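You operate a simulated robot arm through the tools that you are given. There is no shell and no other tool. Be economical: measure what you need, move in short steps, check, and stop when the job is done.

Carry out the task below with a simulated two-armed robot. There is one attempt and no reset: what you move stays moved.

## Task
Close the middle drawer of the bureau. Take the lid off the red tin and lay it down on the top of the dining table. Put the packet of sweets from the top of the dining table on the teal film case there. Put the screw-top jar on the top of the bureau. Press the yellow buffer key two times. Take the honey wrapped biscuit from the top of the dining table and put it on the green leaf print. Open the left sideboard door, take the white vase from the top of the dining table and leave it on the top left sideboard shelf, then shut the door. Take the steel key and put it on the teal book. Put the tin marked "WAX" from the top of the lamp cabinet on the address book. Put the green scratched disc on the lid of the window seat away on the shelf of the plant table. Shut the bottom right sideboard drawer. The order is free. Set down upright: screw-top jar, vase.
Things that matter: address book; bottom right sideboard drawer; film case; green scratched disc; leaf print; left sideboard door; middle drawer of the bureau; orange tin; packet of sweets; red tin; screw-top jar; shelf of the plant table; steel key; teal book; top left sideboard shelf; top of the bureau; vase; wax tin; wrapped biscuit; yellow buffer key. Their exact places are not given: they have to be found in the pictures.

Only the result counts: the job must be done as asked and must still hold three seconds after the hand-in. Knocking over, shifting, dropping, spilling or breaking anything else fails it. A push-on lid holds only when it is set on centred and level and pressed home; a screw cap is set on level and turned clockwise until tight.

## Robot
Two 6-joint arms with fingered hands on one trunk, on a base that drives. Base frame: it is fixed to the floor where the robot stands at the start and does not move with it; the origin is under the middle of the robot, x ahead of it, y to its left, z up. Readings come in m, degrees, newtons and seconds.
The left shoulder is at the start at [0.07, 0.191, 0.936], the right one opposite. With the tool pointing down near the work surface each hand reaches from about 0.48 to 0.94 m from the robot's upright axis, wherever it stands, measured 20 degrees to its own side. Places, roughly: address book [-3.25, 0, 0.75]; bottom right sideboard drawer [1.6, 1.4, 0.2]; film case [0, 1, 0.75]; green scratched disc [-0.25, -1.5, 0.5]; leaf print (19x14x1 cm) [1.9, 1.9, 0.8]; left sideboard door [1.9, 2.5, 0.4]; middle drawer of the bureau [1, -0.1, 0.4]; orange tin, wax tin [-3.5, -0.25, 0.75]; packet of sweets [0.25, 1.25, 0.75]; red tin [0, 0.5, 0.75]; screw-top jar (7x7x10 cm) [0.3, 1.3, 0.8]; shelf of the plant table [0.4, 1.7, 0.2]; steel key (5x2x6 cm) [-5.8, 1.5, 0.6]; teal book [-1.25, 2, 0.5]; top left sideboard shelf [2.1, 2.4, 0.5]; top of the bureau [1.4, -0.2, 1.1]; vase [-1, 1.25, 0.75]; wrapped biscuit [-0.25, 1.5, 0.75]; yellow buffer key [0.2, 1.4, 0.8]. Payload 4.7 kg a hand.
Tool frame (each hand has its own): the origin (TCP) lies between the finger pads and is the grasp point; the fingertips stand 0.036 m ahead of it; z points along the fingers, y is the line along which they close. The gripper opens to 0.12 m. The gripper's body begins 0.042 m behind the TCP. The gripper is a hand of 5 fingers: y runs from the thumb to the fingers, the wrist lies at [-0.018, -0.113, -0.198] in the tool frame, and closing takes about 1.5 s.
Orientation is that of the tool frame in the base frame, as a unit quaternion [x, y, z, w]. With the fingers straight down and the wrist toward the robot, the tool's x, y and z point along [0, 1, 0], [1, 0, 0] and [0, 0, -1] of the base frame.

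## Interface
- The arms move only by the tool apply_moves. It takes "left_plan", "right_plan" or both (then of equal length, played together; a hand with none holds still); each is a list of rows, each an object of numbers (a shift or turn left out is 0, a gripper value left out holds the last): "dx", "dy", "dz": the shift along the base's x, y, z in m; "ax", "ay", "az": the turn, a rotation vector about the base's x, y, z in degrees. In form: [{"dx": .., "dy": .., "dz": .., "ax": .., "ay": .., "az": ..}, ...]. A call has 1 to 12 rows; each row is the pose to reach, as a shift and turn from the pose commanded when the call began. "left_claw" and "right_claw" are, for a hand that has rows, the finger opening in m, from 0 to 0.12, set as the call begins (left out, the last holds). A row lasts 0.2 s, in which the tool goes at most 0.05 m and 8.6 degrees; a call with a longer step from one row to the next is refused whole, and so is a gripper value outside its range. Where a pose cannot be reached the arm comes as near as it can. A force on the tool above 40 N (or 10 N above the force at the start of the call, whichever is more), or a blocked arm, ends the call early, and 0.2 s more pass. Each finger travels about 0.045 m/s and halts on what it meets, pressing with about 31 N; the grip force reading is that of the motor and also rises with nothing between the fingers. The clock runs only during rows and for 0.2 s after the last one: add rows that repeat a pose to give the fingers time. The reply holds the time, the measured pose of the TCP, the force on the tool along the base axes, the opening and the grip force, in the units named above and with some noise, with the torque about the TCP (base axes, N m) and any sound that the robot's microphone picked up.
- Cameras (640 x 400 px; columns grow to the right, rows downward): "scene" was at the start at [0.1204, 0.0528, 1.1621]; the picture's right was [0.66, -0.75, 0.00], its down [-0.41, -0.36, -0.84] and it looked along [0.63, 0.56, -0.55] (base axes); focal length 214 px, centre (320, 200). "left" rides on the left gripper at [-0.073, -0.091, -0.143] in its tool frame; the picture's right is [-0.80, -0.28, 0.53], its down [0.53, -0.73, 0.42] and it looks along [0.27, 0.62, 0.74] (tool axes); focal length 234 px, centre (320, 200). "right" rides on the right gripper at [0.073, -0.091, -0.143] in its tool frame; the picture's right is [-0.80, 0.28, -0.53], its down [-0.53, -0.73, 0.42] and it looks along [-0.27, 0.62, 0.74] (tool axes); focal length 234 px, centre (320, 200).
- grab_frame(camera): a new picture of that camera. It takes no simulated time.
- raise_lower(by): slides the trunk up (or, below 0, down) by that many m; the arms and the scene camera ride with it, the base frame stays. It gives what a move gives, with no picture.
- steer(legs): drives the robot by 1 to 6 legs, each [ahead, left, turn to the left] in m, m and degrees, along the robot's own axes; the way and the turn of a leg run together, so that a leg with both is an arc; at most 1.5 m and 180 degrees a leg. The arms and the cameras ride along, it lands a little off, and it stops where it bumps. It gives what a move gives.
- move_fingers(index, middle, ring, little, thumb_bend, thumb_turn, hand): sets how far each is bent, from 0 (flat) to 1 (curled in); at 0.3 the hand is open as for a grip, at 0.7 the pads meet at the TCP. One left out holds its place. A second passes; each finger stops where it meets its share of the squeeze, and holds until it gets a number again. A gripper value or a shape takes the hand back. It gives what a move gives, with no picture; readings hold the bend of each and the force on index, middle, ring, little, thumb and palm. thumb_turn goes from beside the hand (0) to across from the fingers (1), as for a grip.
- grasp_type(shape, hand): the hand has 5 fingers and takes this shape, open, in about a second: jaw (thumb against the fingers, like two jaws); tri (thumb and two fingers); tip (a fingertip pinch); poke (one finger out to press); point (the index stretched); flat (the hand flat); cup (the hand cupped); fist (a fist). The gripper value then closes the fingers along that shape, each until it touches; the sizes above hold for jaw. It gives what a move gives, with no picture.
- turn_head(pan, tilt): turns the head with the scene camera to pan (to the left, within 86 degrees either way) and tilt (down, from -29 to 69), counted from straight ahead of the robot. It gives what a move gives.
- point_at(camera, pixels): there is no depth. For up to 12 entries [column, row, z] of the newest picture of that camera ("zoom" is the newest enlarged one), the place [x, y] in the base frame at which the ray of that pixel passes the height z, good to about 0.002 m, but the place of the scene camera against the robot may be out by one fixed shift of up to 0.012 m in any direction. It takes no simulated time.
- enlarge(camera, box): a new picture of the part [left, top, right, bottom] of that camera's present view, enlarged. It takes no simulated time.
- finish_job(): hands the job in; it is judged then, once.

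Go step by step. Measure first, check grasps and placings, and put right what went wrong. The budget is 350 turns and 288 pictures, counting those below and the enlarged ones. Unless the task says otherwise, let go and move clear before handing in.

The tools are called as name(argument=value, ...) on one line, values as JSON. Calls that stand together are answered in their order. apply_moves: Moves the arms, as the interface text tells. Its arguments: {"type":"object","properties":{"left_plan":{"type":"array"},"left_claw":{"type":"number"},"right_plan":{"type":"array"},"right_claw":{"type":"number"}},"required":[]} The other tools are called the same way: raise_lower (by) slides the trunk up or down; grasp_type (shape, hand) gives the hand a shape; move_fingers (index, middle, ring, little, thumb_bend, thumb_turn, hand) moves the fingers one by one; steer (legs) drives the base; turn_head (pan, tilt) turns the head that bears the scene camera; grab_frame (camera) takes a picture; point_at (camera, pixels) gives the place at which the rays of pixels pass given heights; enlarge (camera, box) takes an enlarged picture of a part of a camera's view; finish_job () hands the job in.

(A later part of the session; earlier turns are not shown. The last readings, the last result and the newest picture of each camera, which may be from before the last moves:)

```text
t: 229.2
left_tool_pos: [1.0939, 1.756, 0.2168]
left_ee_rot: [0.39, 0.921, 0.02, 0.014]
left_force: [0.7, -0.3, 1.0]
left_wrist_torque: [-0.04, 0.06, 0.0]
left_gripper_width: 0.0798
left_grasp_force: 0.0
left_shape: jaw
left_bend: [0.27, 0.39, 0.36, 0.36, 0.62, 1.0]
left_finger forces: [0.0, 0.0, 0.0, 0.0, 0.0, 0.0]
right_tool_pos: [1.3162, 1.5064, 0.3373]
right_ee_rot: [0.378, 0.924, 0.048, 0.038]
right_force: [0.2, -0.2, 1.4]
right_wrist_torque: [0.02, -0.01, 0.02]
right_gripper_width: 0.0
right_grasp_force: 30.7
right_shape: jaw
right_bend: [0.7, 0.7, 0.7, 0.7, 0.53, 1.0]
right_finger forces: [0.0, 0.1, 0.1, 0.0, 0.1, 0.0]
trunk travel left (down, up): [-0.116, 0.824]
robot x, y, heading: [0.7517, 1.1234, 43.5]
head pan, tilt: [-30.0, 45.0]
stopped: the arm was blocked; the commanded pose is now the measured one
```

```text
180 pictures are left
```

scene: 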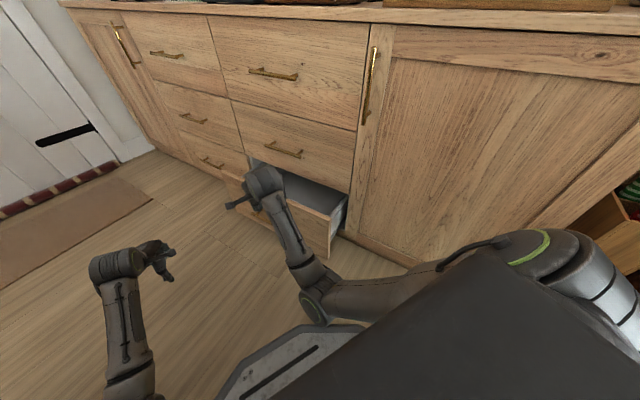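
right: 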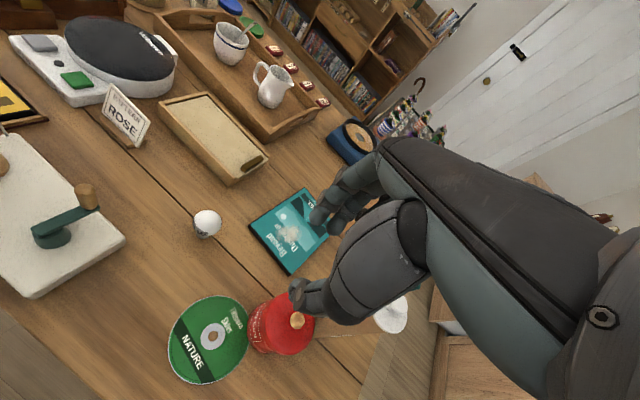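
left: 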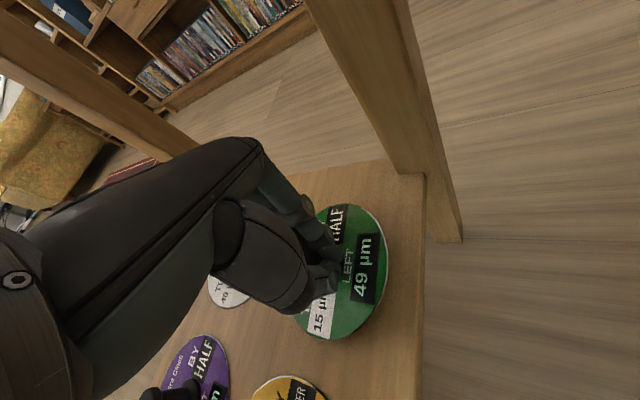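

The elbow rests on the base. I'll raise the trunk again and instead reach down with the arm itself.

raise_lower(by=0.16)

apply_moves(right_plan=[{"dx": -0.01, "dy": 0.02, "dz": -0.04}, {"dx": -0.02, "dy": 0.04, "dz": -0.08}, {"dx": -0.02, "dy": 0.06, "dz": -0.12}, {"dx": -0.02, "dy": 0.07, "dz": -0.16}, {"dx": -0.02, "dy": 0.07, "dz": -0.2}, {"dx": -0.02, "dy": 0.07, "dz": -0.24}, {"dx": -0.02, "dy": 0.07, "dz": -0.28}])

grab_frame(camera="scene")

```text
t: 231.1
left_tool_pos: [1.0952, 1.7559, 0.3584]
left_ee_rot: [0.389, 0.921, 0.014, 0.009]
left_force: [-1.1, -0.3, 0.5]
left_wrist_torque: [0.02, 0.0, -0.01]
left_gripper_width: 0.0796
left_grasp_force: 0.1
left_shape: jaw
left_bend: [0.27, 0.39, 0.36, 0.36, 0.62, 1.0]
left_finger forces: [0.0, 0.1, 0.0, 0.0, 0.0, 0.0]
right_tool_pos: [1.3217, 1.5015, 0.4687]
right_ee_rot: [0.382, 0.923, 0.036, 0.032]
right_force: [-0.2, 0.1, 0.1]
right_wrist_torque: [-0.04, 0.0, 0.01]
right_gripper_width: 0.0
right_grasp_force: 30.9
right_shape: jaw
right_bend: [0.7, 0.7, 0.7, 0.7, 0.53, 1.0]
right_finger forces: [0.0, 0.1, 0.0, 0.0, 0.0, 0.0]
trunk travel left (down, up): [-0.276, 0.664]
robot x, y, heading: [0.7505, 1.1233, 43.4]
head pan, tilt: [-30.0, 45.0]
```

```text
t: 232.9
left_tool_pos: [1.095, 1.7561, 0.3594]
left_ee_rot: [0.389, 0.921, 0.014, 0.008]
left_force: [0.5, 0.1, 0.3]
left_wrist_torque: [0.0, 0.02, -0.02]
left_gripper_width: 0.0802
left_grasp_force: 0.1
left_shape: jaw
left_bend: [0.27, 0.39, 0.36, 0.36, 0.62, 1.0]
left_finger forces: [0.1, 0.0, 0.0, 0.1, 0.0, 0.0]
right_tool_pos: [1.3375, 1.5618, 0.2009]
right_ee_rot: [0.387, 0.919, 0.043, 0.059]
right_force: [0.2, -3.5, 11.3]
right_wrist_torque: [-0.38, -0.5, -0.06]
right_gripper_width: 0.0
right_grasp_force: 31.6
right_shape: jaw
right_bend: [0.7, 0.7, 0.7, 0.7, 0.53, 1.0]
right_finger forces: [0.0, 0.0, 7.4, 11.5, 0.1, 0.0]
trunk travel left (down, up): [-0.276, 0.664]
robot x, y, heading: [0.7464, 1.1226, 43.1]
head pan, tilt: [-30.0, 45.0]
stopped in row 7 (right hand): the arm was blocked; the commanded pose is now the measured one
```

```text
179 pictures are left
```

scene: 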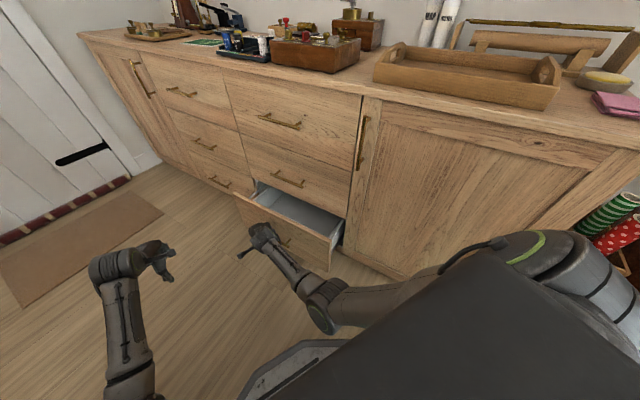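

The hand is at z 0.20 right at the drawer face. Pushing along the drawer's axis.

apply_moves(right_plan=[{"dx": 0.0, "dy": 0.0, "dz": 0.015}, {"dx": 0.029, "dy": -0.009, "dz": 0.015}, {"dx": 0.057, "dy": -0.017, "dz": 0.015}, {"dx": 0.086, "dy": -0.026, "dz": 0.015}, {"dx": 0.115, "dy": -0.035, "dz": 0.015}, {"dx": 0.144, "dy": -0.043, "dz": 0.015}, {"dx": 0.172, "dy": -0.052, "dz": 0.015}, {"dx": 0.201, "dy": -0.061, "dz": 0.015}, {"dx": 0.23, "dy": -0.07, "dz": 0.015}])

grab_frame(camera="scene")

```text
t: 234.4
left_tool_pos: [1.0918, 1.7572, 0.3584]
left_ee_rot: [0.388, 0.921, 0.013, 0.008]
left_force: [-0.6, -0.6, 0.1]
left_wrist_torque: [-0.06, 0.0, -0.01]
left_gripper_width: 0.0799
left_grasp_force: 0.1
left_shape: jaw
left_bend: [0.27, 0.39, 0.36, 0.36, 0.62, 1.0]
left_finger forces: [0.0, 0.1, 0.1, 0.0, 0.0, 0.0]
right_tool_pos: [1.4824, 1.5258, 0.2142]
right_ee_rot: [0.384, 0.921, 0.045, 0.043]
right_force: [-8.9, 1.9, 4.5]
right_wrist_torque: [-0.11, 0.06, -0.25]
right_gripper_width: 0.0001
right_grasp_force: 30.3
right_shape: jaw
right_bend: [0.7, 0.7, 0.7, 0.7, 0.53, 1.0]
right_finger forces: [0.0, 0.0, 11.0, 0.0, 0.1, 0.0]
trunk travel left (down, up): [-0.276, 0.664]
robot x, y, heading: [0.7511, 1.1217, 43.5]
head pan, tilt: [-30.0, 45.0]
stopped in row 7 (right hand): the force on the tool passed its limit (the readings are from after the stop); the commanded pose is now the measured one
```

```text
178 pictures are left
```

scene: 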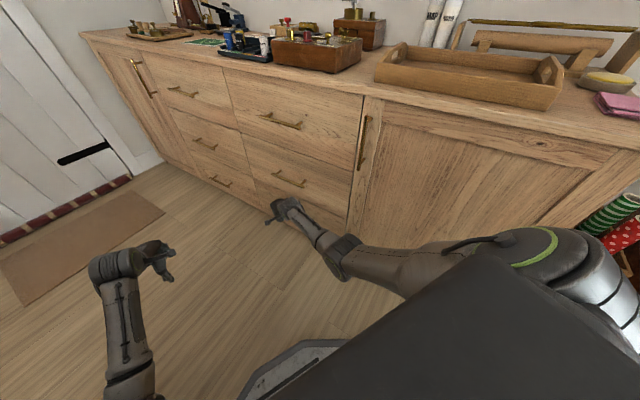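

The drawer looks shut. A second push and a closer look to be sure.

apply_moves(right_plan=[{"dx": 0.019, "dy": -0.006}, {"dx": 0.038, "dy": -0.012}, {"dx": 0.057, "dy": -0.018}])

enlarge(camera="scene", box=[180, 90, 400, 260])

```text
t: 234.8
left_tool_pos: [1.0886, 1.7596, 0.3594]
left_ee_rot: [0.386, 0.922, 0.014, 0.008]
left_force: [0.3, -0.8, 0.1]
left_wrist_torque: [0.01, -0.03, -0.04]
left_gripper_width: 0.0801
left_grasp_force: 0.0
left_shape: jaw
left_bend: [0.27, 0.39, 0.36, 0.36, 0.62, 1.0]
left_finger forces: [0.1, 0.0, 0.1, 0.1, 0.0, 0.1]
right_tool_pos: [1.4837, 1.5303, 0.2127]
right_ee_rot: [0.381, 0.923, 0.048, 0.035]
right_force: [-10.2, 2.7, 7.5]
right_wrist_torque: [-0.16, -0.02, -0.25]
right_gripper_width: 0.0
right_grasp_force: 30.9
right_shape: jaw
right_bend: [0.7, 0.7, 0.7, 0.7, 0.54, 1.0]
right_finger forces: [0.0, 0.1, 13.5, 0.0, 0.1, 0.0]
trunk travel left (down, up): [-0.276, 0.664]
robot x, y, heading: [0.7502, 1.1255, 43.5]
head pan, tilt: [-30.0, 45.0]
stopped in row 1 (right hand): the force on the tool passed its limit (the readings are from after the stop); the commanded pose is now the measured one
```

```text
2.35 times, centred on (290, 175) of scene
```

zoom: 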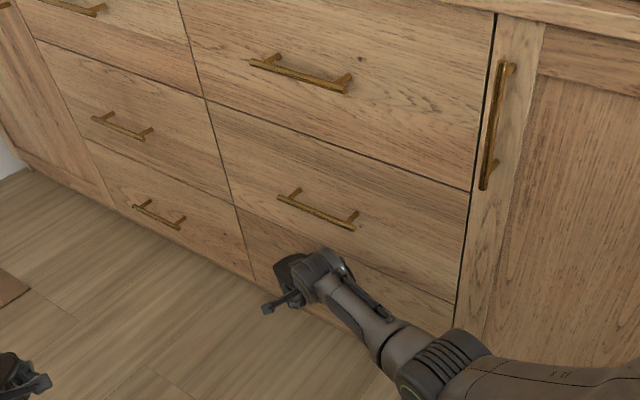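

Flush. Both drawers are done. I'll draw the right hand back, raise the trunk, and turn to face the table from the corridor.

apply_moves(right_plan=[{"dx": -0.04, "dy": 0.012}, {"dx": -0.08, "dy": 0.024}, {"dx": -0.11, "dy": 0.036}, {"dx": -0.11, "dy": 0.036, "dz": 0.045}, {"dx": -0.11, "dy": 0.036, "dz": 0.09}, {"dx": -0.11, "dy": 0.036, "dz": 0.135}, {"dx": -0.11, "dy": 0.036, "dz": 0.18}, {"dx": -0.11, "dy": 0.036, "dz": 0.225}, {"dx": -0.11, "dy": 0.036, "dz": 0.25}])

raise_lower(by=0.4)

raise_lower(by=0.22)

```text
t: 236.8
left_tool_pos: [1.0899, 1.7583, 0.3583]
left_ee_rot: [0.387, 0.922, 0.013, 0.009]
left_force: [0.6, 0.0, -0.3]
left_wrist_torque: [0.04, -0.03, 0.01]
left_gripper_width: 0.08
left_grasp_force: 0.0
left_shape: jaw
left_bend: [0.27, 0.39, 0.36, 0.36, 0.62, 1.0]
left_finger forces: [0.1, 0.0, 0.0, 0.1, 0.0, 0.0]
right_tool_pos: [1.3779, 1.5643, 0.4643]
right_ee_rot: [0.382, 0.922, 0.046, 0.035]
right_force: [0.6, -0.2, -0.6]
right_wrist_torque: [0.01, -0.02, 0.0]
right_gripper_width: 0.0
right_grasp_force: 30.8
right_shape: jaw
right_bend: [0.7, 0.7, 0.7, 0.7, 0.54, 1.0]
right_finger forces: [0.1, 0.0, 0.1, 0.1, 0.1, 0.0]
trunk travel left (down, up): [-0.276, 0.664]
robot x, y, heading: [0.7487, 1.1209, 43.8]
head pan, tilt: [-30.0, 45.0]
```

```text
t: 240.6
left_tool_pos: [1.0897, 1.7599, 0.7584]
left_ee_rot: [0.387, 0.922, 0.013, 0.009]
left_force: [-0.9, -0.3, -0.6]
left_wrist_torque: [0.03, 0.04, 0.03]
left_gripper_width: 0.0798
left_grasp_force: 0.1
left_shape: jaw
left_bend: [0.27, 0.39, 0.36, 0.36, 0.62, 1.0]
left_finger forces: [0.0, 0.0, 0.1, 0.0, 0.0, 0.0]
right_tool_pos: [1.3778, 1.5643, 0.8619]
right_ee_rot: [0.382, 0.922, 0.046, 0.036]
right_force: [-0.1, -0.5, 0.3]
right_wrist_torque: [0.02, 0.02, 0.02]
right_gripper_width: 0.0001
right_grasp_force: 31.0
right_shape: jaw
right_bend: [0.7, 0.7, 0.7, 0.7, 0.54, 1.0]
right_finger forces: [0.0, 0.1, 0.0, 0.0, 0.0, 0.0]
trunk travel left (down, up): [-0.676, 0.264]
robot x, y, heading: [0.7518, 1.1232, 43.4]
head pan, tilt: [-30.0, 45.0]
```

```text
t: 243.0
left_tool_pos: [1.0904, 1.7577, 0.9777]
left_ee_rot: [0.387, 0.922, 0.013, 0.009]
left_force: [-0.6, 0.8, 0.3]
left_wrist_torque: [0.01, 0.02, 0.0]
left_gripper_width: 0.0796
left_grasp_force: 0.0
left_shape: jaw
left_bend: [0.27, 0.39, 0.36, 0.36, 0.62, 1.0]
left_finger forces: [0.0, 0.0, 0.0, 0.1, 0.1, 0.0]
right_tool_pos: [1.3783, 1.5653, 1.0817]
right_ee_rot: [0.383, 0.922, 0.045, 0.036]
right_force: [-0.4, -0.4, 0.2]
right_wrist_torque: [0.01, -0.05, 0.01]
right_gripper_width: 0.0001
right_grasp_force: 31.2
right_shape: jaw
right_bend: [0.7, 0.7, 0.7, 0.7, 0.54, 1.0]
right_finger forces: [0.1, 0.0, 0.0, 0.0, 0.0, 0.0]
trunk travel left (down, up): [-0.896, 0.044]
robot x, y, heading: [0.7487, 1.1239, 43.6]
head pan, tilt: [-30.0, 45.0]
```

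I'll lift the left hand clear of the bottles, move to the corridor's east side and turn to face the table.

apply_moves(left_plan=[{"dz": 0.04}, {"dz": 0.08}, {"dz": 0.1}])

steer(legs=[[0.0, -0.2, 0], [0, 0, 120], [0.0, -0.05, 0]])

turn_head(pan=0, tilt=50)

grab_frame(camera="scene")

grab_frame(camera="right")

```text
t: 243.8
left_tool_pos: [1.0904, 1.7568, 1.0786]
left_ee_rot: [0.387, 0.922, 0.014, 0.009]
left_force: [0.9, 0.2, 0.4]
left_wrist_torque: [-0.03, 0.03, -0.01]
left_gripper_width: 0.0801
left_grasp_force: 0.0
left_shape: jaw
left_bend: [0.27, 0.39, 0.36, 0.36, 0.62, 1.0]
left_finger forces: [0.1, 0.0, 0.0, 0.0, 0.1, 0.1]
right_tool_pos: [1.3771, 1.5641, 1.0835]
right_ee_rot: [0.381, 0.923, 0.046, 0.035]
right_force: [-0.5, 0.9, -1.4]
right_wrist_torque: [-0.01, -0.01, 0.0]
right_gripper_width: 0.0
right_grasp_force: 30.9
right_shape: jaw
right_bend: [0.7, 0.7, 0.7, 0.7, 0.54, 1.0]
right_finger forces: [0.0, 0.0, 0.0, 0.0, 0.0, 0.1]
trunk travel left (down, up): [-0.896, 0.044]
robot x, y, heading: [0.7509, 1.1215, 43.7]
head pan, tilt: [-30.0, 45.0]
```

```text
t: 250.9
left_tool_pos: [0.1797, 0.9994, 1.0774]
left_ee_rot: [-0.603, 0.797, 0.015, -0.007]
left_force: [-0.7, -0.8, -0.5]
left_wrist_torque: [0.06, -0.01, -0.02]
left_gripper_width: 0.08
left_grasp_force: 0.1
left_shape: jaw
left_bend: [0.27, 0.39, 0.36, 0.36, 0.62, 1.0]
left_finger forces: [0.1, 0.0, 0.0, 0.0, 0.1, 0.0]
right_tool_pos: [0.2049, 1.3456, 1.0825]
right_ee_rot: [-0.605, 0.794, 0.055, -0.02]
right_force: [-0.8, -1.2, -0.6]
right_wrist_torque: [0.04, -0.02, -0.05]
right_gripper_width: 0.0
right_grasp_force: 30.5
right_shape: jaw
right_bend: [0.7, 0.7, 0.7, 0.7, 0.54, 1.0]
right_finger forces: [0.0, 0.0, 0.1, 0.0, 0.0, 0.0]
trunk travel left (down, up): [-0.896, 0.044]
robot x, y, heading: [0.9033, 1.0235, 163.3]
head pan, tilt: [-30.0, 45.0]
```

```text
t: 251.8
left_tool_pos: [0.182, 1.0032, 1.078]
left_ee_rot: [-0.603, 0.797, 0.013, -0.009]
left_force: [0.6, 0.3, 0.1]
left_wrist_torque: [-0.02, -0.02, 0.02]
left_gripper_width: 0.0798
left_grasp_force: 0.0
left_shape: jaw
left_bend: [0.27, 0.39, 0.36, 0.36, 0.62, 1.0]
left_finger forces: [0.1, 0.0, 0.1, 0.1, 0.1, 0.2]
right_tool_pos: [0.2071, 1.3504, 1.0838]
right_ee_rot: [-0.606, 0.793, 0.055, -0.022]
right_force: [0.1, 0.1, -1.1]
right_wrist_torque: [-0.02, 0.02, 0.03]
right_gripper_width: 0.0
right_grasp_force: 30.8
right_shape: jaw
right_bend: [0.7, 0.7, 0.7, 0.7, 0.54, 1.0]
right_finger forces: [0.1, 0.1, 0.1, 0.1, 0.1, 0.0]
trunk travel left (down, up): [-0.896, 0.044]
robot x, y, heading: [0.9021, 1.0257, 163.4]
head pan, tilt: [0.0, 50.0]
```

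```text
176 pictures are left
```

scene: 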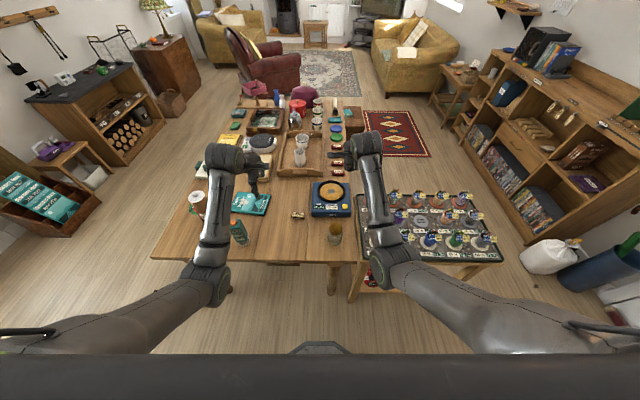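

```text
175 pictures are left
```

right: 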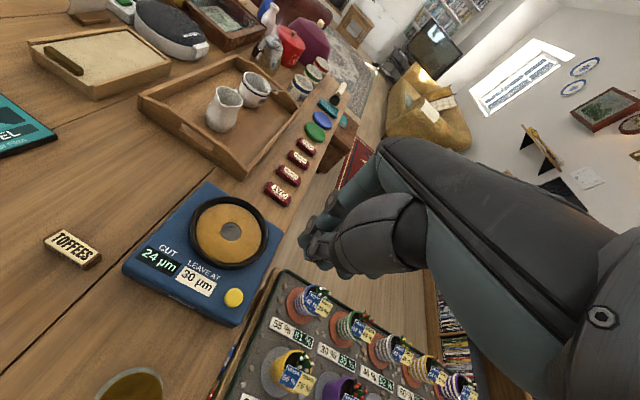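

Great view: the yellow key at (233,297), the TOFFEES packet at (72,248), four red labelled biscuits around (290,170). I'll enlarge to read them and measure.

enlarge(camera="right", box=[250, 100, 370, 220])

point_at(camera="right", pixels=[[233, 297, 0.8], [233, 297, 0.81], [72, 249, 0.765], [278, 194, 0.76], [288, 176, 0.76], [298, 159, 0.76], [307, 147, 0.76], [130, 385, 0.85], [163, 172, 0.75]])

```text
3.33 times, centred on (310, 160) of right
```

zoom: 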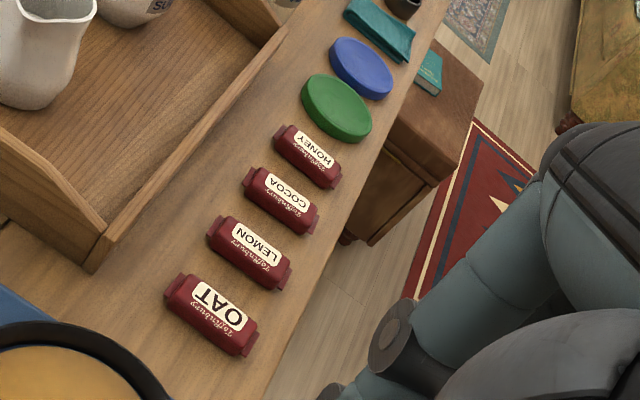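

```text
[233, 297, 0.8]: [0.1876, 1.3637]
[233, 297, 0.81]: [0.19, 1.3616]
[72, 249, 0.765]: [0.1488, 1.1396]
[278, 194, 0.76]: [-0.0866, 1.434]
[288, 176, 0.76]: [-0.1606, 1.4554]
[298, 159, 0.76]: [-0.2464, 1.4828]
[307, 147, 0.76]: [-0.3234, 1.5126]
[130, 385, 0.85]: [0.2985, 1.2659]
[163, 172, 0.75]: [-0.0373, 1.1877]
```

The farthest one is HONEY, at about (-0.32,1.51). First the yellow key: right hand in "poke" shape.

grasp_type(hand="right", shape="poke")

apply_moves(right_plan=[{"dx": 0.0, "dy": -0.0, "dz": -0.04}, {"dz": -0.08}, {"dz": -0.12}])

grab_frame(camera="right")

grab_frame(camera="scene")

```text
t: 252.7
left_tool_pos: [0.1813, 1.004, 1.078]
left_ee_rot: [-0.604, 0.797, 0.013, -0.008]
left_force: [0.2, -0.4, 0.2]
left_wrist_torque: [0.02, 0.0, 0.02]
left_gripper_width: 0.0802
left_grasp_force: 0.2
left_shape: jaw
left_bend: [0.27, 0.39, 0.36, 0.36, 0.62, 1.0]
left_finger forces: [0.1, 0.1, 0.0, 0.1, 0.1, 0.1]
right_tool_pos: [0.2058, 1.3493, 1.0814]
right_ee_rot: [-0.606, 0.794, 0.053, -0.023]
right_force: [0.0, 0.4, -0.6]
right_wrist_torque: [-0.01, -0.01, -0.02]
right_gripper_width: 0.0001
right_grasp_force: 0.2
right_shape: poke
right_bend: [0.7, 0.7, 0.99, 0.99, 1.0, 1.0]
right_finger forces: [0.1, 0.1, 0.0, 0.0, 0.0, 0.0]
trunk travel left (down, up): [-0.896, 0.044]
robot x, y, heading: [0.9053, 1.0223, 163.1]
head pan, tilt: [0.0, 50.0]
```

```text
t: 253.5
left_tool_pos: [0.1801, 1.0021, 1.0781]
left_ee_rot: [-0.603, 0.797, 0.014, -0.008]
left_force: [-0.6, 0.1, 0.2]
left_wrist_torque: [0.0, 0.02, -0.04]
left_gripper_width: 0.0801
left_grasp_force: 0.1
left_shape: jaw
left_bend: [0.27, 0.39, 0.36, 0.36, 0.62, 1.0]
left_finger forces: [0.0, 0.0, 0.1, 0.0, 0.1, 0.0]
right_tool_pos: [0.2062, 1.349, 0.962]
right_ee_rot: [-0.605, 0.794, 0.054, -0.023]
right_force: [0.6, -0.2, 0.4]
right_wrist_torque: [-0.04, -0.02, 0.01]
right_gripper_width: 0.0
right_grasp_force: 0.0
right_shape: poke
right_bend: [0.7, 0.7, 0.99, 0.99, 1.0, 1.0]
right_finger forces: [0.1, 0.1, 0.1, 0.0, 0.0, 0.0]
trunk travel left (down, up): [-0.896, 0.044]
robot x, y, heading: [0.9022, 1.0238, 163.2]
head pan, tilt: [0.0, 50.0]
```

```text
173 pictures are left
```

right: 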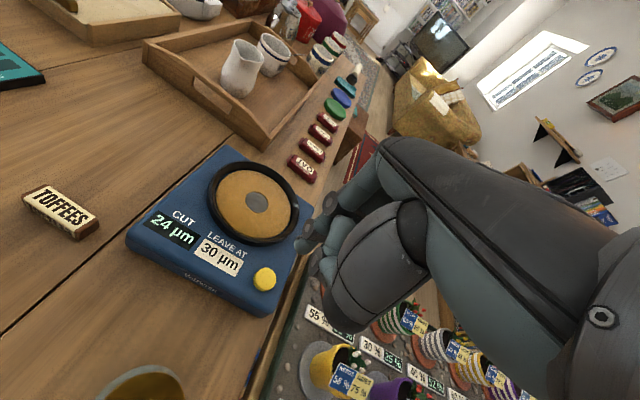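

```text
172 pictures are left
```

scene: 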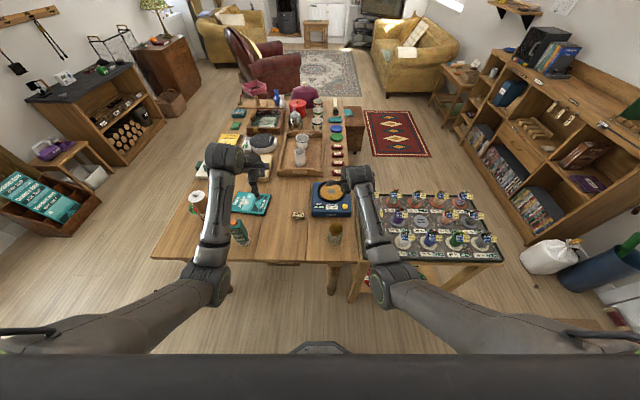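

point_at(camera="right", pixels=[[265, 278, 0.79], [265, 278, 0.8], [265, 278, 0.81], [303, 243, 0.93], [60, 212, 0.765], [300, 168, 0.76], [331, 127, 0.76]])

enlarge(camera="right", box=[220, 180, 380, 300])

```text
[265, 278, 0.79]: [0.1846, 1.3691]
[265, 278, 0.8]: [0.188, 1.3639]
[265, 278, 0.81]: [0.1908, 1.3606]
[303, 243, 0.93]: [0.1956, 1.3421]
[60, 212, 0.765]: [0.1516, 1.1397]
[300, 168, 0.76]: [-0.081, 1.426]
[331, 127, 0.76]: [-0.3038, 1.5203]
```

```text
3.33 times, centred on (300, 240) of right
```

zoom: 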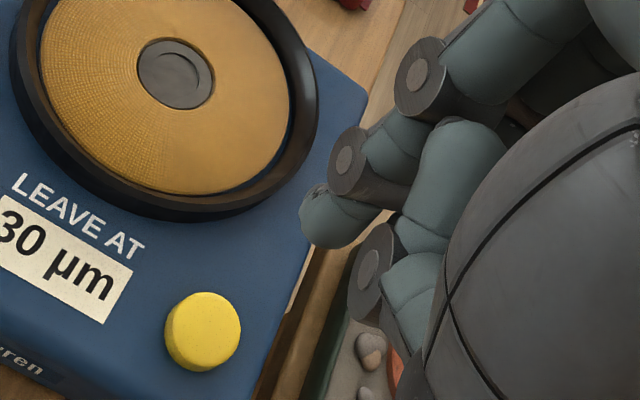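

Key at (0.188,1.364), top ≈0.80. The pots stand close on the north side, so the left hand (its curled fingers go south) is safer for pressing. I'll raise the right, set the left to "poke" and shift north.

apply_moves(right_plan=[{"dz": 0.04}, {"dz": 0.08}, {"dz": 0.12}])

grasp_type(hand="left", shape="poke")

steer(legs=[[0.06, -0.345, 0]])

grab_frame(camera="left")

```text
t: 254.3
left_tool_pos: [0.1815, 1.0042, 1.0796]
left_ee_rot: [-0.603, 0.797, 0.013, -0.008]
left_force: [-0.1, 0.2, -0.1]
left_wrist_torque: [0.03, -0.01, 0.02]
left_gripper_width: 0.0798
left_grasp_force: 0.0
left_shape: jaw
left_bend: [0.27, 0.39, 0.36, 0.36, 0.62, 1.0]
left_finger forces: [0.0, 0.1, 0.0, 0.0, 0.0, 0.1]
right_tool_pos: [0.2043, 1.3491, 1.0817]
right_ee_rot: [-0.606, 0.793, 0.054, -0.021]
right_force: [0.0, -0.1, -0.9]
right_wrist_torque: [-0.01, 0.03, 0.01]
right_gripper_width: 0.0
right_grasp_force: 0.1
right_shape: poke
right_bend: [0.7, 0.7, 0.99, 0.99, 1.0, 1.0]
right_finger forces: [0.1, 0.0, 0.0, 0.0, 0.1, 0.0]
trunk travel left (down, up): [-0.896, 0.044]
robot x, y, heading: [0.9004, 1.0245, 163.0]
head pan, tilt: [0.0, 50.0]
```

```text
t: 255.2
left_tool_pos: [0.1826, 1.0027, 1.0791]
left_ee_rot: [-0.603, 0.797, 0.013, -0.009]
left_force: [-0.3, 0.1, -0.5]
left_wrist_torque: [0.0, -0.04, -0.03]
left_gripper_width: 0.0
left_grasp_force: 0.1
left_shape: poke
left_bend: [0.7, 0.7, 0.99, 0.99, 1.0, 1.0]
left_finger forces: [0.0, 0.0, 0.0, 0.0, 0.0, 0.1]
right_tool_pos: [0.2038, 1.3486, 1.0816]
right_ee_rot: [-0.606, 0.793, 0.053, -0.022]
right_force: [-0.3, 0.3, 0.3]
right_wrist_torque: [0.0, -0.02, 0.03]
right_gripper_width: 0.0002
right_grasp_force: 0.1
right_shape: poke
right_bend: [0.7, 0.7, 0.99, 0.99, 1.0, 1.0]
right_finger forces: [0.1, 0.0, 0.0, 0.0, 0.0, 0.1]
trunk travel left (down, up): [-0.896, 0.044]
robot x, y, heading: [0.9015, 1.0236, 163.2]
head pan, tilt: [0.0, 50.0]
```

```text
t: 257.5
left_tool_pos: [0.2236, 1.3513, 1.0782]
left_ee_rot: [-0.604, 0.797, 0.014, -0.009]
left_force: [-0.4, -0.9, 0.2]
left_wrist_torque: [-0.01, -0.03, -0.04]
left_gripper_width: 0.0
left_grasp_force: 0.1
left_shape: poke
left_bend: [0.7, 0.7, 0.99, 0.99, 1.0, 1.0]
left_finger forces: [0.0, 0.0, 0.0, 0.0, 0.1, 0.0]
right_tool_pos: [0.2485, 1.6962, 1.0819]
right_ee_rot: [-0.607, 0.793, 0.054, -0.022]
right_force: [0.1, 0.4, 0.5]
right_wrist_torque: [0.01, -0.04, -0.02]
right_gripper_width: 0.0
right_grasp_force: 0.0
right_shape: poke
right_bend: [0.7, 0.7, 0.99, 0.99, 1.0, 1.0]
right_finger forces: [0.1, 0.1, 0.0, 0.1, 0.0, 0.0]
trunk travel left (down, up): [-0.896, 0.044]
robot x, y, heading: [0.9432, 1.3708, 163.5]
head pan, tilt: [0.0, 50.0]
```

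```text
170 pictures are left
```

left: 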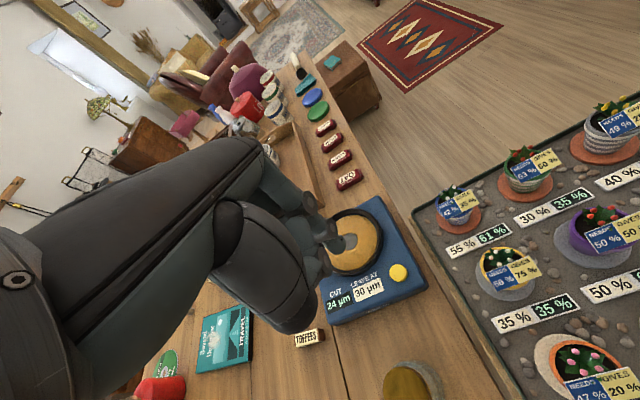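

point_at(camera="left", pixels=[[398, 272, 0.8], [398, 272, 0.79], [335, 245, 1.04], [326, 127, 0.765], [308, 337, 0.765]])

apply_moves(left_plan=[{"dx": -0.035, "dy": 0.012}, {"dx": -0.035, "dy": 0.012, "dz": -0.05}, {"dx": -0.035, "dy": 0.012, "dz": -0.1}, {"dx": -0.035, "dy": 0.012, "dz": -0.15}, {"dx": -0.035, "dy": 0.012, "dz": -0.19}])

grab_frame(camera="left")

```text
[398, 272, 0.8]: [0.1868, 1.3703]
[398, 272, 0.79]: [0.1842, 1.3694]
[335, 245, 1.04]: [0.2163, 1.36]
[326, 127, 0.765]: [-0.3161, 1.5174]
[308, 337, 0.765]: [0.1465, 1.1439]
```

```text
t: 258.7
left_tool_pos: [0.1896, 1.3654, 0.8879]
left_ee_rot: [-0.603, 0.797, 0.014, -0.01]
left_force: [-0.8, -0.1, -0.5]
left_wrist_torque: [0.0, 0.0, -0.03]
left_gripper_width: 0.0002
left_grasp_force: 0.0
left_shape: poke
left_bend: [0.7, 0.7, 0.99, 0.99, 1.0, 1.0]
left_finger forces: [0.0, 0.1, 0.0, 0.0, 0.0, 0.0]
right_tool_pos: [0.2464, 1.6976, 1.0819]
right_ee_rot: [-0.607, 0.793, 0.054, -0.022]
right_force: [0.7, 0.4, -0.8]
right_wrist_torque: [-0.03, -0.03, 0.01]
right_gripper_width: 0.0001
right_grasp_force: 0.1
right_shape: poke
right_bend: [0.7, 0.7, 0.99, 0.99, 1.0, 1.0]
right_finger forces: [0.0, 0.0, 0.0, 0.0, 0.0, 0.1]
trunk travel left (down, up): [-0.896, 0.044]
robot x, y, heading: [0.9463, 1.3753, 163.4]
head pan, tilt: [0.0, 50.0]
```

```text
169 pictures are left
```

left: 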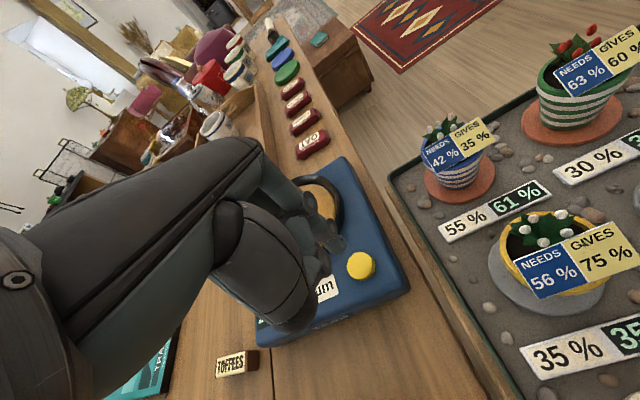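

point_at(camera="left", pixels=[[340, 243, 0.852], [330, 245, 0.852], [361, 264, 0.8]])

enlarge(camera="left", box=[270, 190, 420, 300])

```text
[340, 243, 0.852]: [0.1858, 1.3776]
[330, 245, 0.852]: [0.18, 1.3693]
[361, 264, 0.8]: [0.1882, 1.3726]
```

```text
3.64 times, centred on (345, 245) of left
```

zoom: 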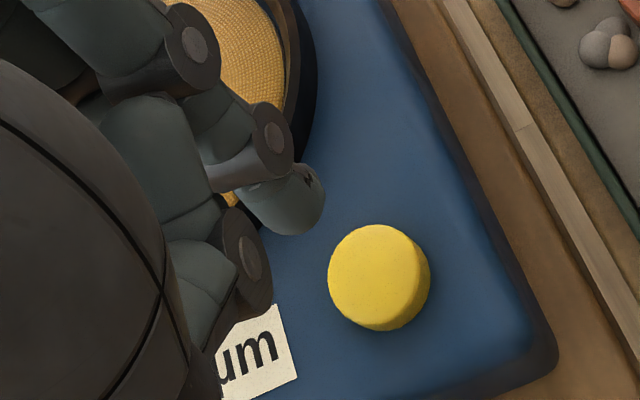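

Fingertip is nearly above the key's centre. First press: down in small steps, then up.

apply_moves(left_plan=[{"dx": 0.003, "dy": -0.003, "dz": -0.03}, {"dx": 0.003, "dy": -0.003, "dz": -0.04}, {"dx": 0.003, "dy": -0.003, "dz": -0.045}, {"dx": 0.003, "dy": -0.003, "dz": -0.049}, {"dx": 0.003, "dy": -0.003, "dz": -0.053}, {"dx": 0.003, "dy": -0.003, "dz": -0.057}])

enlarge(camera="left", box=[270, 190, 420, 300])

```text
t: 260.1
left_tool_pos: [0.1931, 1.3609, 0.8326]
left_ee_rot: [-0.603, 0.798, 0.013, -0.008]
left_force: [0.3, 0.0, -0.2]
left_wrist_torque: [0.05, 0.05, 0.0]
left_gripper_width: 0.0
left_grasp_force: 0.0
left_shape: poke
left_bend: [0.7, 0.7, 0.99, 0.99, 1.0, 1.0]
left_finger forces: [0.1, 0.0, 0.1, 0.1, 0.0, 0.0]
right_tool_pos: [0.2486, 1.698, 1.0811]
right_ee_rot: [-0.607, 0.793, 0.053, -0.022]
right_force: [0.0, 0.6, -0.1]
right_wrist_torque: [0.01, -0.01, -0.02]
right_gripper_width: 0.0
right_grasp_force: 0.1
right_shape: poke
right_bend: [0.7, 0.7, 0.99, 0.99, 1.0, 1.0]
right_finger forces: [0.0, 0.0, 0.0, 0.0, 0.1, 0.0]
trunk travel left (down, up): [-0.896, 0.044]
robot x, y, heading: [0.9465, 1.3741, 163.2]
head pan, tilt: [0.0, 50.0]
```

```text
3.64 times, centred on (345, 245) of left
```

zoom: 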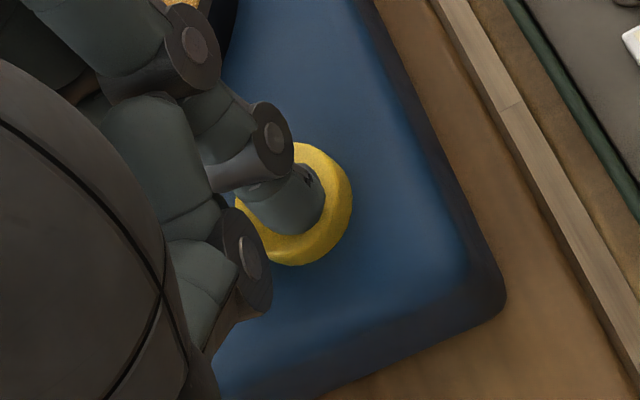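

The fingertip is centred on the key, no contact yet. Going on down.

apply_moves(left_plan=[{"dz": -0.003}, {"dz": -0.006}, {"dz": -0.009}, {"dz": -0.012}, {"dz": -0.015}])

```text
t: 261.3
left_tool_pos: [0.192, 1.3607, 0.8226]
left_ee_rot: [-0.603, 0.798, 0.017, -0.012]
left_force: [-0.4, -2.2, 27.2]
left_wrist_torque: [-0.12, 0.12, -0.05]
left_gripper_width: 0.0
left_grasp_force: 0.1
left_shape: poke
left_bend: [0.7, 0.7, 0.99, 0.99, 1.0, 1.0]
left_finger forces: [17.6, 9.7, 0.1, 0.1, 0.0, 0.0]
right_tool_pos: [0.2494, 1.6966, 1.0846]
right_ee_rot: [-0.606, 0.793, 0.055, -0.024]
right_force: [0.7, 0.4, -0.2]
right_wrist_torque: [0.0, 0.02, -0.01]
right_gripper_width: 0.0001
right_grasp_force: 0.1
right_shape: poke
right_bend: [0.7, 0.7, 0.99, 0.99, 1.0, 1.0]
right_finger forces: [0.0, 0.1, 0.1, 0.0, 0.0, 0.0]
trunk travel left (down, up): [-0.896, 0.044]
robot x, y, heading: [0.9454, 1.3709, 163.4]
head pan, tilt: [0.0, 50.0]
heard: click
```

"Click" heard with 27 N: one press. Release, then the second one.

apply_moves(left_plan=[{"dz": 0.005}, {"dz": 0.015}, {"dz": 0.025}, {"dz": 0.025}])

apply_moves(left_plan=[{"dz": -0.01}, {"dz": -0.018}, {"dz": -0.022}, {"dz": -0.025}, {"dz": -0.028}])

```text
t: 262.3
left_tool_pos: [0.1927, 1.3627, 0.841]
left_ee_rot: [-0.603, 0.797, 0.013, -0.008]
left_force: [0.5, 0.4, 0.7]
left_wrist_torque: [-0.04, -0.02, 0.01]
left_gripper_width: 0.0
left_grasp_force: 0.0
left_shape: poke
left_bend: [0.7, 0.7, 0.99, 0.99, 1.0, 1.0]
left_finger forces: [0.0, 0.0, 0.1, 0.0, 0.0, 0.0]
right_tool_pos: [0.248, 1.6979, 1.0819]
right_ee_rot: [-0.606, 0.793, 0.054, -0.022]
right_force: [1.1, 0.2, 0.7]
right_wrist_torque: [-0.01, -0.01, 0.03]
right_gripper_width: 0.0001
right_grasp_force: 0.0
right_shape: poke
right_bend: [0.7, 0.7, 0.99, 0.99, 1.0, 1.0]
right_finger forces: [0.1, 0.1, 0.0, 0.1, 0.1, 0.0]
trunk travel left (down, up): [-0.896, 0.044]
robot x, y, heading: [0.9407, 1.372, 163.3]
head pan, tilt: [0.0, 50.0]
```

```text
t: 263.6
left_tool_pos: [0.1846, 1.3649, 0.8274]
left_ee_rot: [-0.602, 0.798, 0.025, -0.017]
left_force: [-3.8, 1.3, 19.6]
left_wrist_torque: [-0.41, -0.63, -0.06]
left_gripper_width: 0.0
left_grasp_force: 0.1
left_shape: poke
left_bend: [0.7, 0.7, 0.99, 0.99, 1.0, 1.0]
left_finger forces: [1.4, 5.0, 0.1, 0.0, 0.0, 0.0]
right_tool_pos: [0.2506, 1.6975, 1.0838]
right_ee_rot: [-0.607, 0.793, 0.055, -0.023]
right_force: [-0.5, -0.3, 0.4]
right_wrist_torque: [0.03, 0.01, -0.02]
right_gripper_width: 0.0
right_grasp_force: 0.1
right_shape: poke
right_bend: [0.7, 0.7, 0.99, 0.99, 1.0, 1.0]
right_finger forces: [0.0, 0.0, 0.0, 0.1, 0.1, 0.0]
trunk travel left (down, up): [-0.896, 0.044]
robot x, y, heading: [0.9427, 1.3718, 163.0]
head pan, tilt: [0.0, 50.0]
heard: click
stopped in row 5 (left hand): the force on the tool passed its limit (the readings are from after the stop); the commanded pose is now the measured one
```

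Second click. I'll lift straight up and look at the device.

apply_moves(left_plan=[{"dz": 0.02}, {"dz": 0.06}, {"dz": 0.11}, {"dz": 0.16}, {"dz": 0.21}])

grab_frame(camera="left")

```text
t: 264.8
left_tool_pos: [0.1883, 1.3623, 1.0295]
left_ee_rot: [-0.603, 0.798, 0.018, -0.012]
left_force: [0.1, 0.6, 0.0]
left_wrist_torque: [0.01, -0.03, 0.02]
left_gripper_width: 0.0001
left_grasp_force: 0.1
left_shape: poke
left_bend: [0.7, 0.7, 0.99, 0.99, 1.0, 1.0]
left_finger forces: [0.0, 0.1, 0.1, 0.0, 0.1, 0.0]
right_tool_pos: [0.2467, 1.6975, 1.0825]
right_ee_rot: [-0.607, 0.793, 0.054, -0.023]
right_force: [0.0, -0.4, -0.8]
right_wrist_torque: [0.0, 0.01, 0.01]
right_gripper_width: 0.0
right_grasp_force: 0.0
right_shape: poke
right_bend: [0.7, 0.7, 0.99, 0.99, 1.0, 1.0]
right_finger forces: [0.0, 0.1, 0.1, 0.0, 0.1, 0.0]
trunk travel left (down, up): [-0.896, 0.044]
robot x, y, heading: [0.9439, 1.3706, 163.4]
head pan, tilt: [0.0, 50.0]
```

```text
166 pictures are left
```

left: 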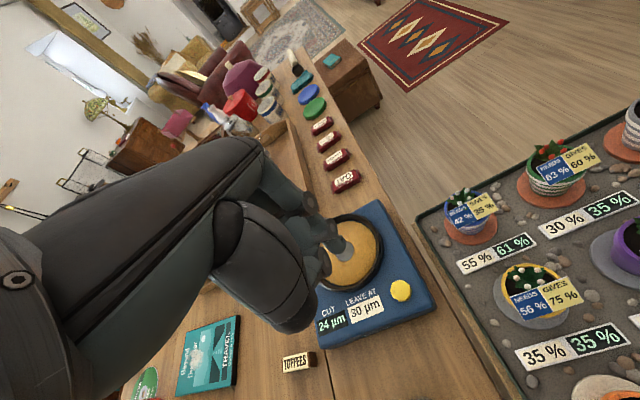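

Both presses done. Next the sweets packet; I'll enlarge it for its orientation.

grasp_type(hand="left", shape="jaw")

enlarge(camera="left", box=[180, 300, 340, 400])

point_at(camera="zoom", pixels=[[410, 222, 0.77], [530, 205, 0.77], [535, 240, 0.77], [415, 262, 0.77], [225, 110, 0.765], [60, 390, 0.765], [220, 385, 0.765]])

```text
t: 265.7
left_tool_pos: [0.1862, 1.3644, 1.0286]
left_ee_rot: [-0.604, 0.797, 0.018, -0.012]
left_force: [1.7, -0.2, -0.1]
left_wrist_torque: [0.03, 0.0, -0.03]
left_gripper_width: 0.1198
left_grasp_force: 0.1
left_shape: jaw
left_bend: [0.3, 0.3, 0.3, 0.3, 0.3, 0.98]
left_finger forces: [0.0, 0.0, 0.0, 0.0, 0.1, 0.1]
right_tool_pos: [0.247, 1.698, 1.0823]
right_ee_rot: [-0.607, 0.793, 0.053, -0.022]
right_force: [0.1, -0.6, 0.5]
right_wrist_torque: [-0.02, 0.03, 0.02]
right_gripper_width: 0.0
right_grasp_force: 0.0
right_shape: poke
right_bend: [0.7, 0.7, 0.99, 0.99, 1.0, 1.0]
right_finger forces: [0.0, 0.0, 0.1, 0.0, 0.0, 0.0]
trunk travel left (down, up): [-0.896, 0.044]
robot x, y, heading: [0.9446, 1.3754, 163.3]
head pan, tilt: [0.0, 50.0]
```

```text
4.00 times, centred on (260, 350) of left
```

zoom: 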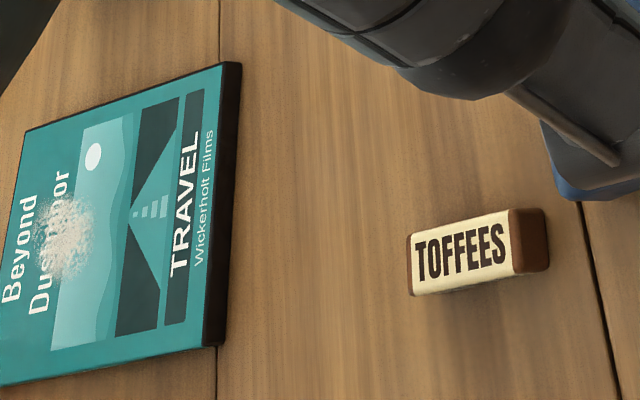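

```text
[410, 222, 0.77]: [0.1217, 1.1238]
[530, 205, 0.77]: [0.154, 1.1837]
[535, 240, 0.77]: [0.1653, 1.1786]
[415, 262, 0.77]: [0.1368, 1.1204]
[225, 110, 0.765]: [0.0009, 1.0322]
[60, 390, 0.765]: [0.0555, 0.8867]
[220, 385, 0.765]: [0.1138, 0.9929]
```

The packet's long axis lies at about 62°, centre (0.146,1.146). I'll shift the robot south 20 cm and set the left hand over it, turned 11°.

steer(legs=[[0, 0.2, 0]])

apply_moves(left_claw=0.07, left_plan=[{"az": -5.5, "dz": -0.04}, {"az": -11, "dz": -0.08}, {"az": -11, "dz": -0.12}, {"az": -11, "dz": -0.14}])

grab_frame(camera="left")

```text
t: 267.3
left_tool_pos: [0.1288, 1.1753, 1.0294]
left_ee_rot: [-0.601, 0.799, 0.018, -0.013]
left_force: [-0.5, -0.4, -0.6]
left_wrist_torque: [-0.01, -0.01, 0.0]
left_gripper_width: 0.1199
left_grasp_force: 0.1
left_shape: jaw
left_bend: [0.3, 0.3, 0.3, 0.3, 0.3, 0.98]
left_finger forces: [0.0, 0.1, 0.0, 0.0, 0.1, 0.1]
right_tool_pos: [0.1913, 1.5107, 1.0818]
right_ee_rot: [-0.605, 0.794, 0.053, -0.022]
right_force: [-0.2, 0.2, 0.3]
right_wrist_torque: [0.01, 0.0, 0.0]
right_gripper_width: 0.0001
right_grasp_force: 0.0
right_shape: poke
right_bend: [0.7, 0.7, 0.99, 0.99, 1.0, 1.0]
right_finger forces: [0.0, 0.1, 0.1, 0.0, 0.2, 0.0]
trunk travel left (down, up): [-0.896, 0.044]
robot x, y, heading: [0.8893, 1.1796, 162.9]
head pan, tilt: [0.0, 50.0]
```

```text
t: 268.3
left_tool_pos: [0.1292, 1.1746, 0.8885]
left_ee_rot: [-0.522, 0.853, 0.02, -0.01]
left_force: [0.0, -0.6, 0.3]
left_wrist_torque: [0.0, 0.03, 0.01]
left_gripper_width: 0.0705
left_grasp_force: 0.0
left_shape: jaw
left_bend: [0.74, 0.41, 0.39, 0.41, 0.66, 1.0]
left_finger forces: [0.0, 0.0, 0.0, 0.0, 0.1, 0.1]
right_tool_pos: [0.1893, 1.5091, 1.0812]
right_ee_rot: [-0.605, 0.794, 0.054, -0.023]
right_force: [0.5, -0.8, -0.2]
right_wrist_torque: [-0.01, 0.01, -0.03]
right_gripper_width: 0.0
right_grasp_force: 0.2
right_shape: poke
right_bend: [0.7, 0.7, 0.99, 0.99, 1.0, 1.0]
right_finger forces: [0.1, 0.0, 0.0, 0.1, 0.0, 0.0]
trunk travel left (down, up): [-0.896, 0.044]
robot x, y, heading: [0.8849, 1.1805, 163.3]
head pan, tilt: [0.0, 50.0]
```

```text
164 pictures are left
```

left: 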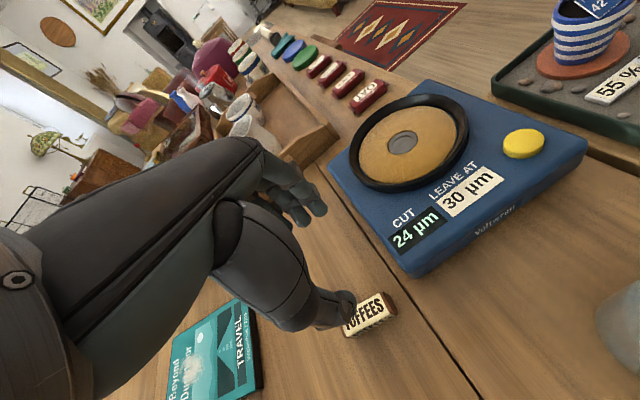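

point_at(camera="left", pixels=[[369, 313, 0.765], [369, 313, 0.755], [343, 330, 0.76], [395, 300, 0.76], [322, 255, 0.85]])

enlarge(camera="left", box=[270, 180, 430, 360])

```text
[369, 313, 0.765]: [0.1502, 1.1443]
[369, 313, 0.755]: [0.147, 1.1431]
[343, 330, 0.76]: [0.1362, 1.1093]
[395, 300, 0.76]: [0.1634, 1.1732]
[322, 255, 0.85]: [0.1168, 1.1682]
```

```text
2.22 times, centred on (350, 270) of left
```

zoom: 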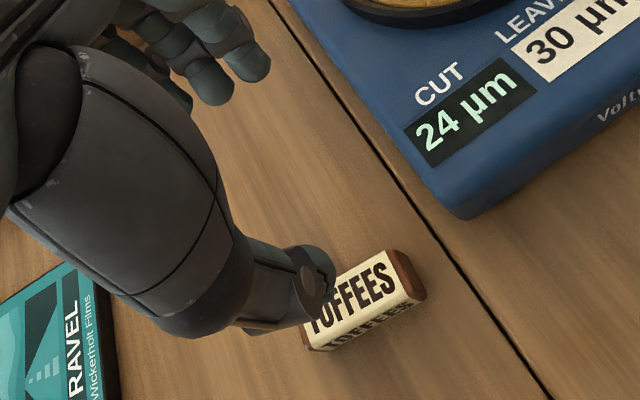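

Centre (0.148,1.144). Moving over it and down.

apply_moves(left_plan=[{"dx": 0.019, "dy": -0.031}, {"dx": 0.019, "dy": -0.031, "dz": -0.04}, {"dx": 0.019, "dy": -0.031, "dz": -0.08}, {"dx": 0.019, "dy": -0.031, "dz": -0.1}, {"dx": 0.019, "dy": -0.031, "dz": -0.108}])

enlarge(camera="left", box=[240, 180, 420, 320])

```text
t: 269.5
left_tool_pos: [0.1498, 1.1437, 0.782]
left_ee_rot: [-0.522, 0.853, 0.02, -0.01]
left_force: [-0.1, 0.5, 0.2]
left_wrist_torque: [0.0, 0.01, -0.01]
left_gripper_width: 0.0703
left_grasp_force: 0.0
left_shape: jaw
left_bend: [0.74, 0.42, 0.39, 0.41, 0.66, 1.0]
left_finger forces: [0.0, 0.0, 0.1, 0.0, 0.1, 0.0]
right_tool_pos: [0.1893, 1.5084, 1.0814]
right_ee_rot: [-0.604, 0.795, 0.054, -0.022]
right_force: [-0.7, -0.6, -0.8]
right_wrist_torque: [0.02, -0.02, 0.04]
right_gripper_width: 0.0
right_grasp_force: 0.1
right_shape: poke
right_bend: [0.7, 0.7, 0.99, 0.99, 1.0, 1.0]
right_finger forces: [0.1, 0.0, 0.1, 0.0, 0.1, 0.0]
trunk travel left (down, up): [-0.896, 0.044]
robot x, y, heading: [0.8896, 1.1826, 163.0]
head pan, tilt: [0.0, 50.0]
```

```text
2.86 times, centred on (330, 250) of left
```

zoom: 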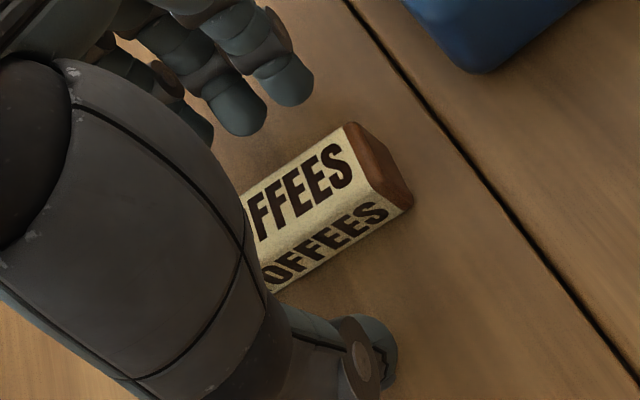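

apply_moves(left_claw=0, left_plan=[{"dz": -0.004}, {"dz": -0.004}, {"dz": -0.004}, {"dz": -0.004}, {"dz": -0.004}, {"dz": -0.004}, {"dz": -0.004}, {"dz": 0.03}, {"dz": 0.07}])

grab_frame(camera="left")

```text
t: 271.5
left_tool_pos: [0.1497, 1.1421, 0.8506]
left_ee_rot: [-0.523, 0.852, 0.019, -0.011]
left_force: [-0.1, -0.1, -1.4]
left_wrist_torque: [0.02, 0.01, -0.01]
left_gripper_width: 0.0192
left_grasp_force: 30.6
left_shape: jaw
left_bend: [0.7, 0.7, 0.7, 0.7, 0.72, 1.0]
left_finger forces: [17.3, 8.3, 2.1, 0.0, 27.8, 0.0]
right_tool_pos: [0.1909, 1.5083, 1.0835]
right_ee_rot: [-0.605, 0.794, 0.054, -0.022]
right_force: [1.2, -0.1, -0.9]
right_wrist_torque: [0.03, -0.01, -0.03]
right_gripper_width: 0.0003
right_grasp_force: 0.1
right_shape: poke
right_bend: [0.7, 0.7, 0.99, 0.99, 1.0, 1.0]
right_finger forces: [0.1, 0.0, 0.0, 0.0, 0.0, 0.1]
trunk travel left (down, up): [-0.896, 0.044]
robot x, y, heading: [0.8855, 1.179, 163.3]
head pan, tilt: [0.0, 50.0]
```

```text
161 pictures are left
```

left: 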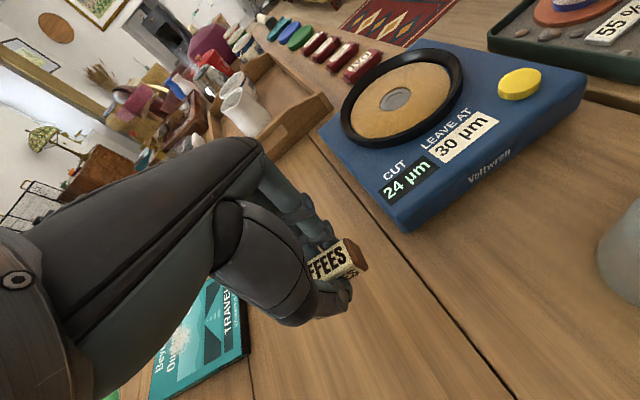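

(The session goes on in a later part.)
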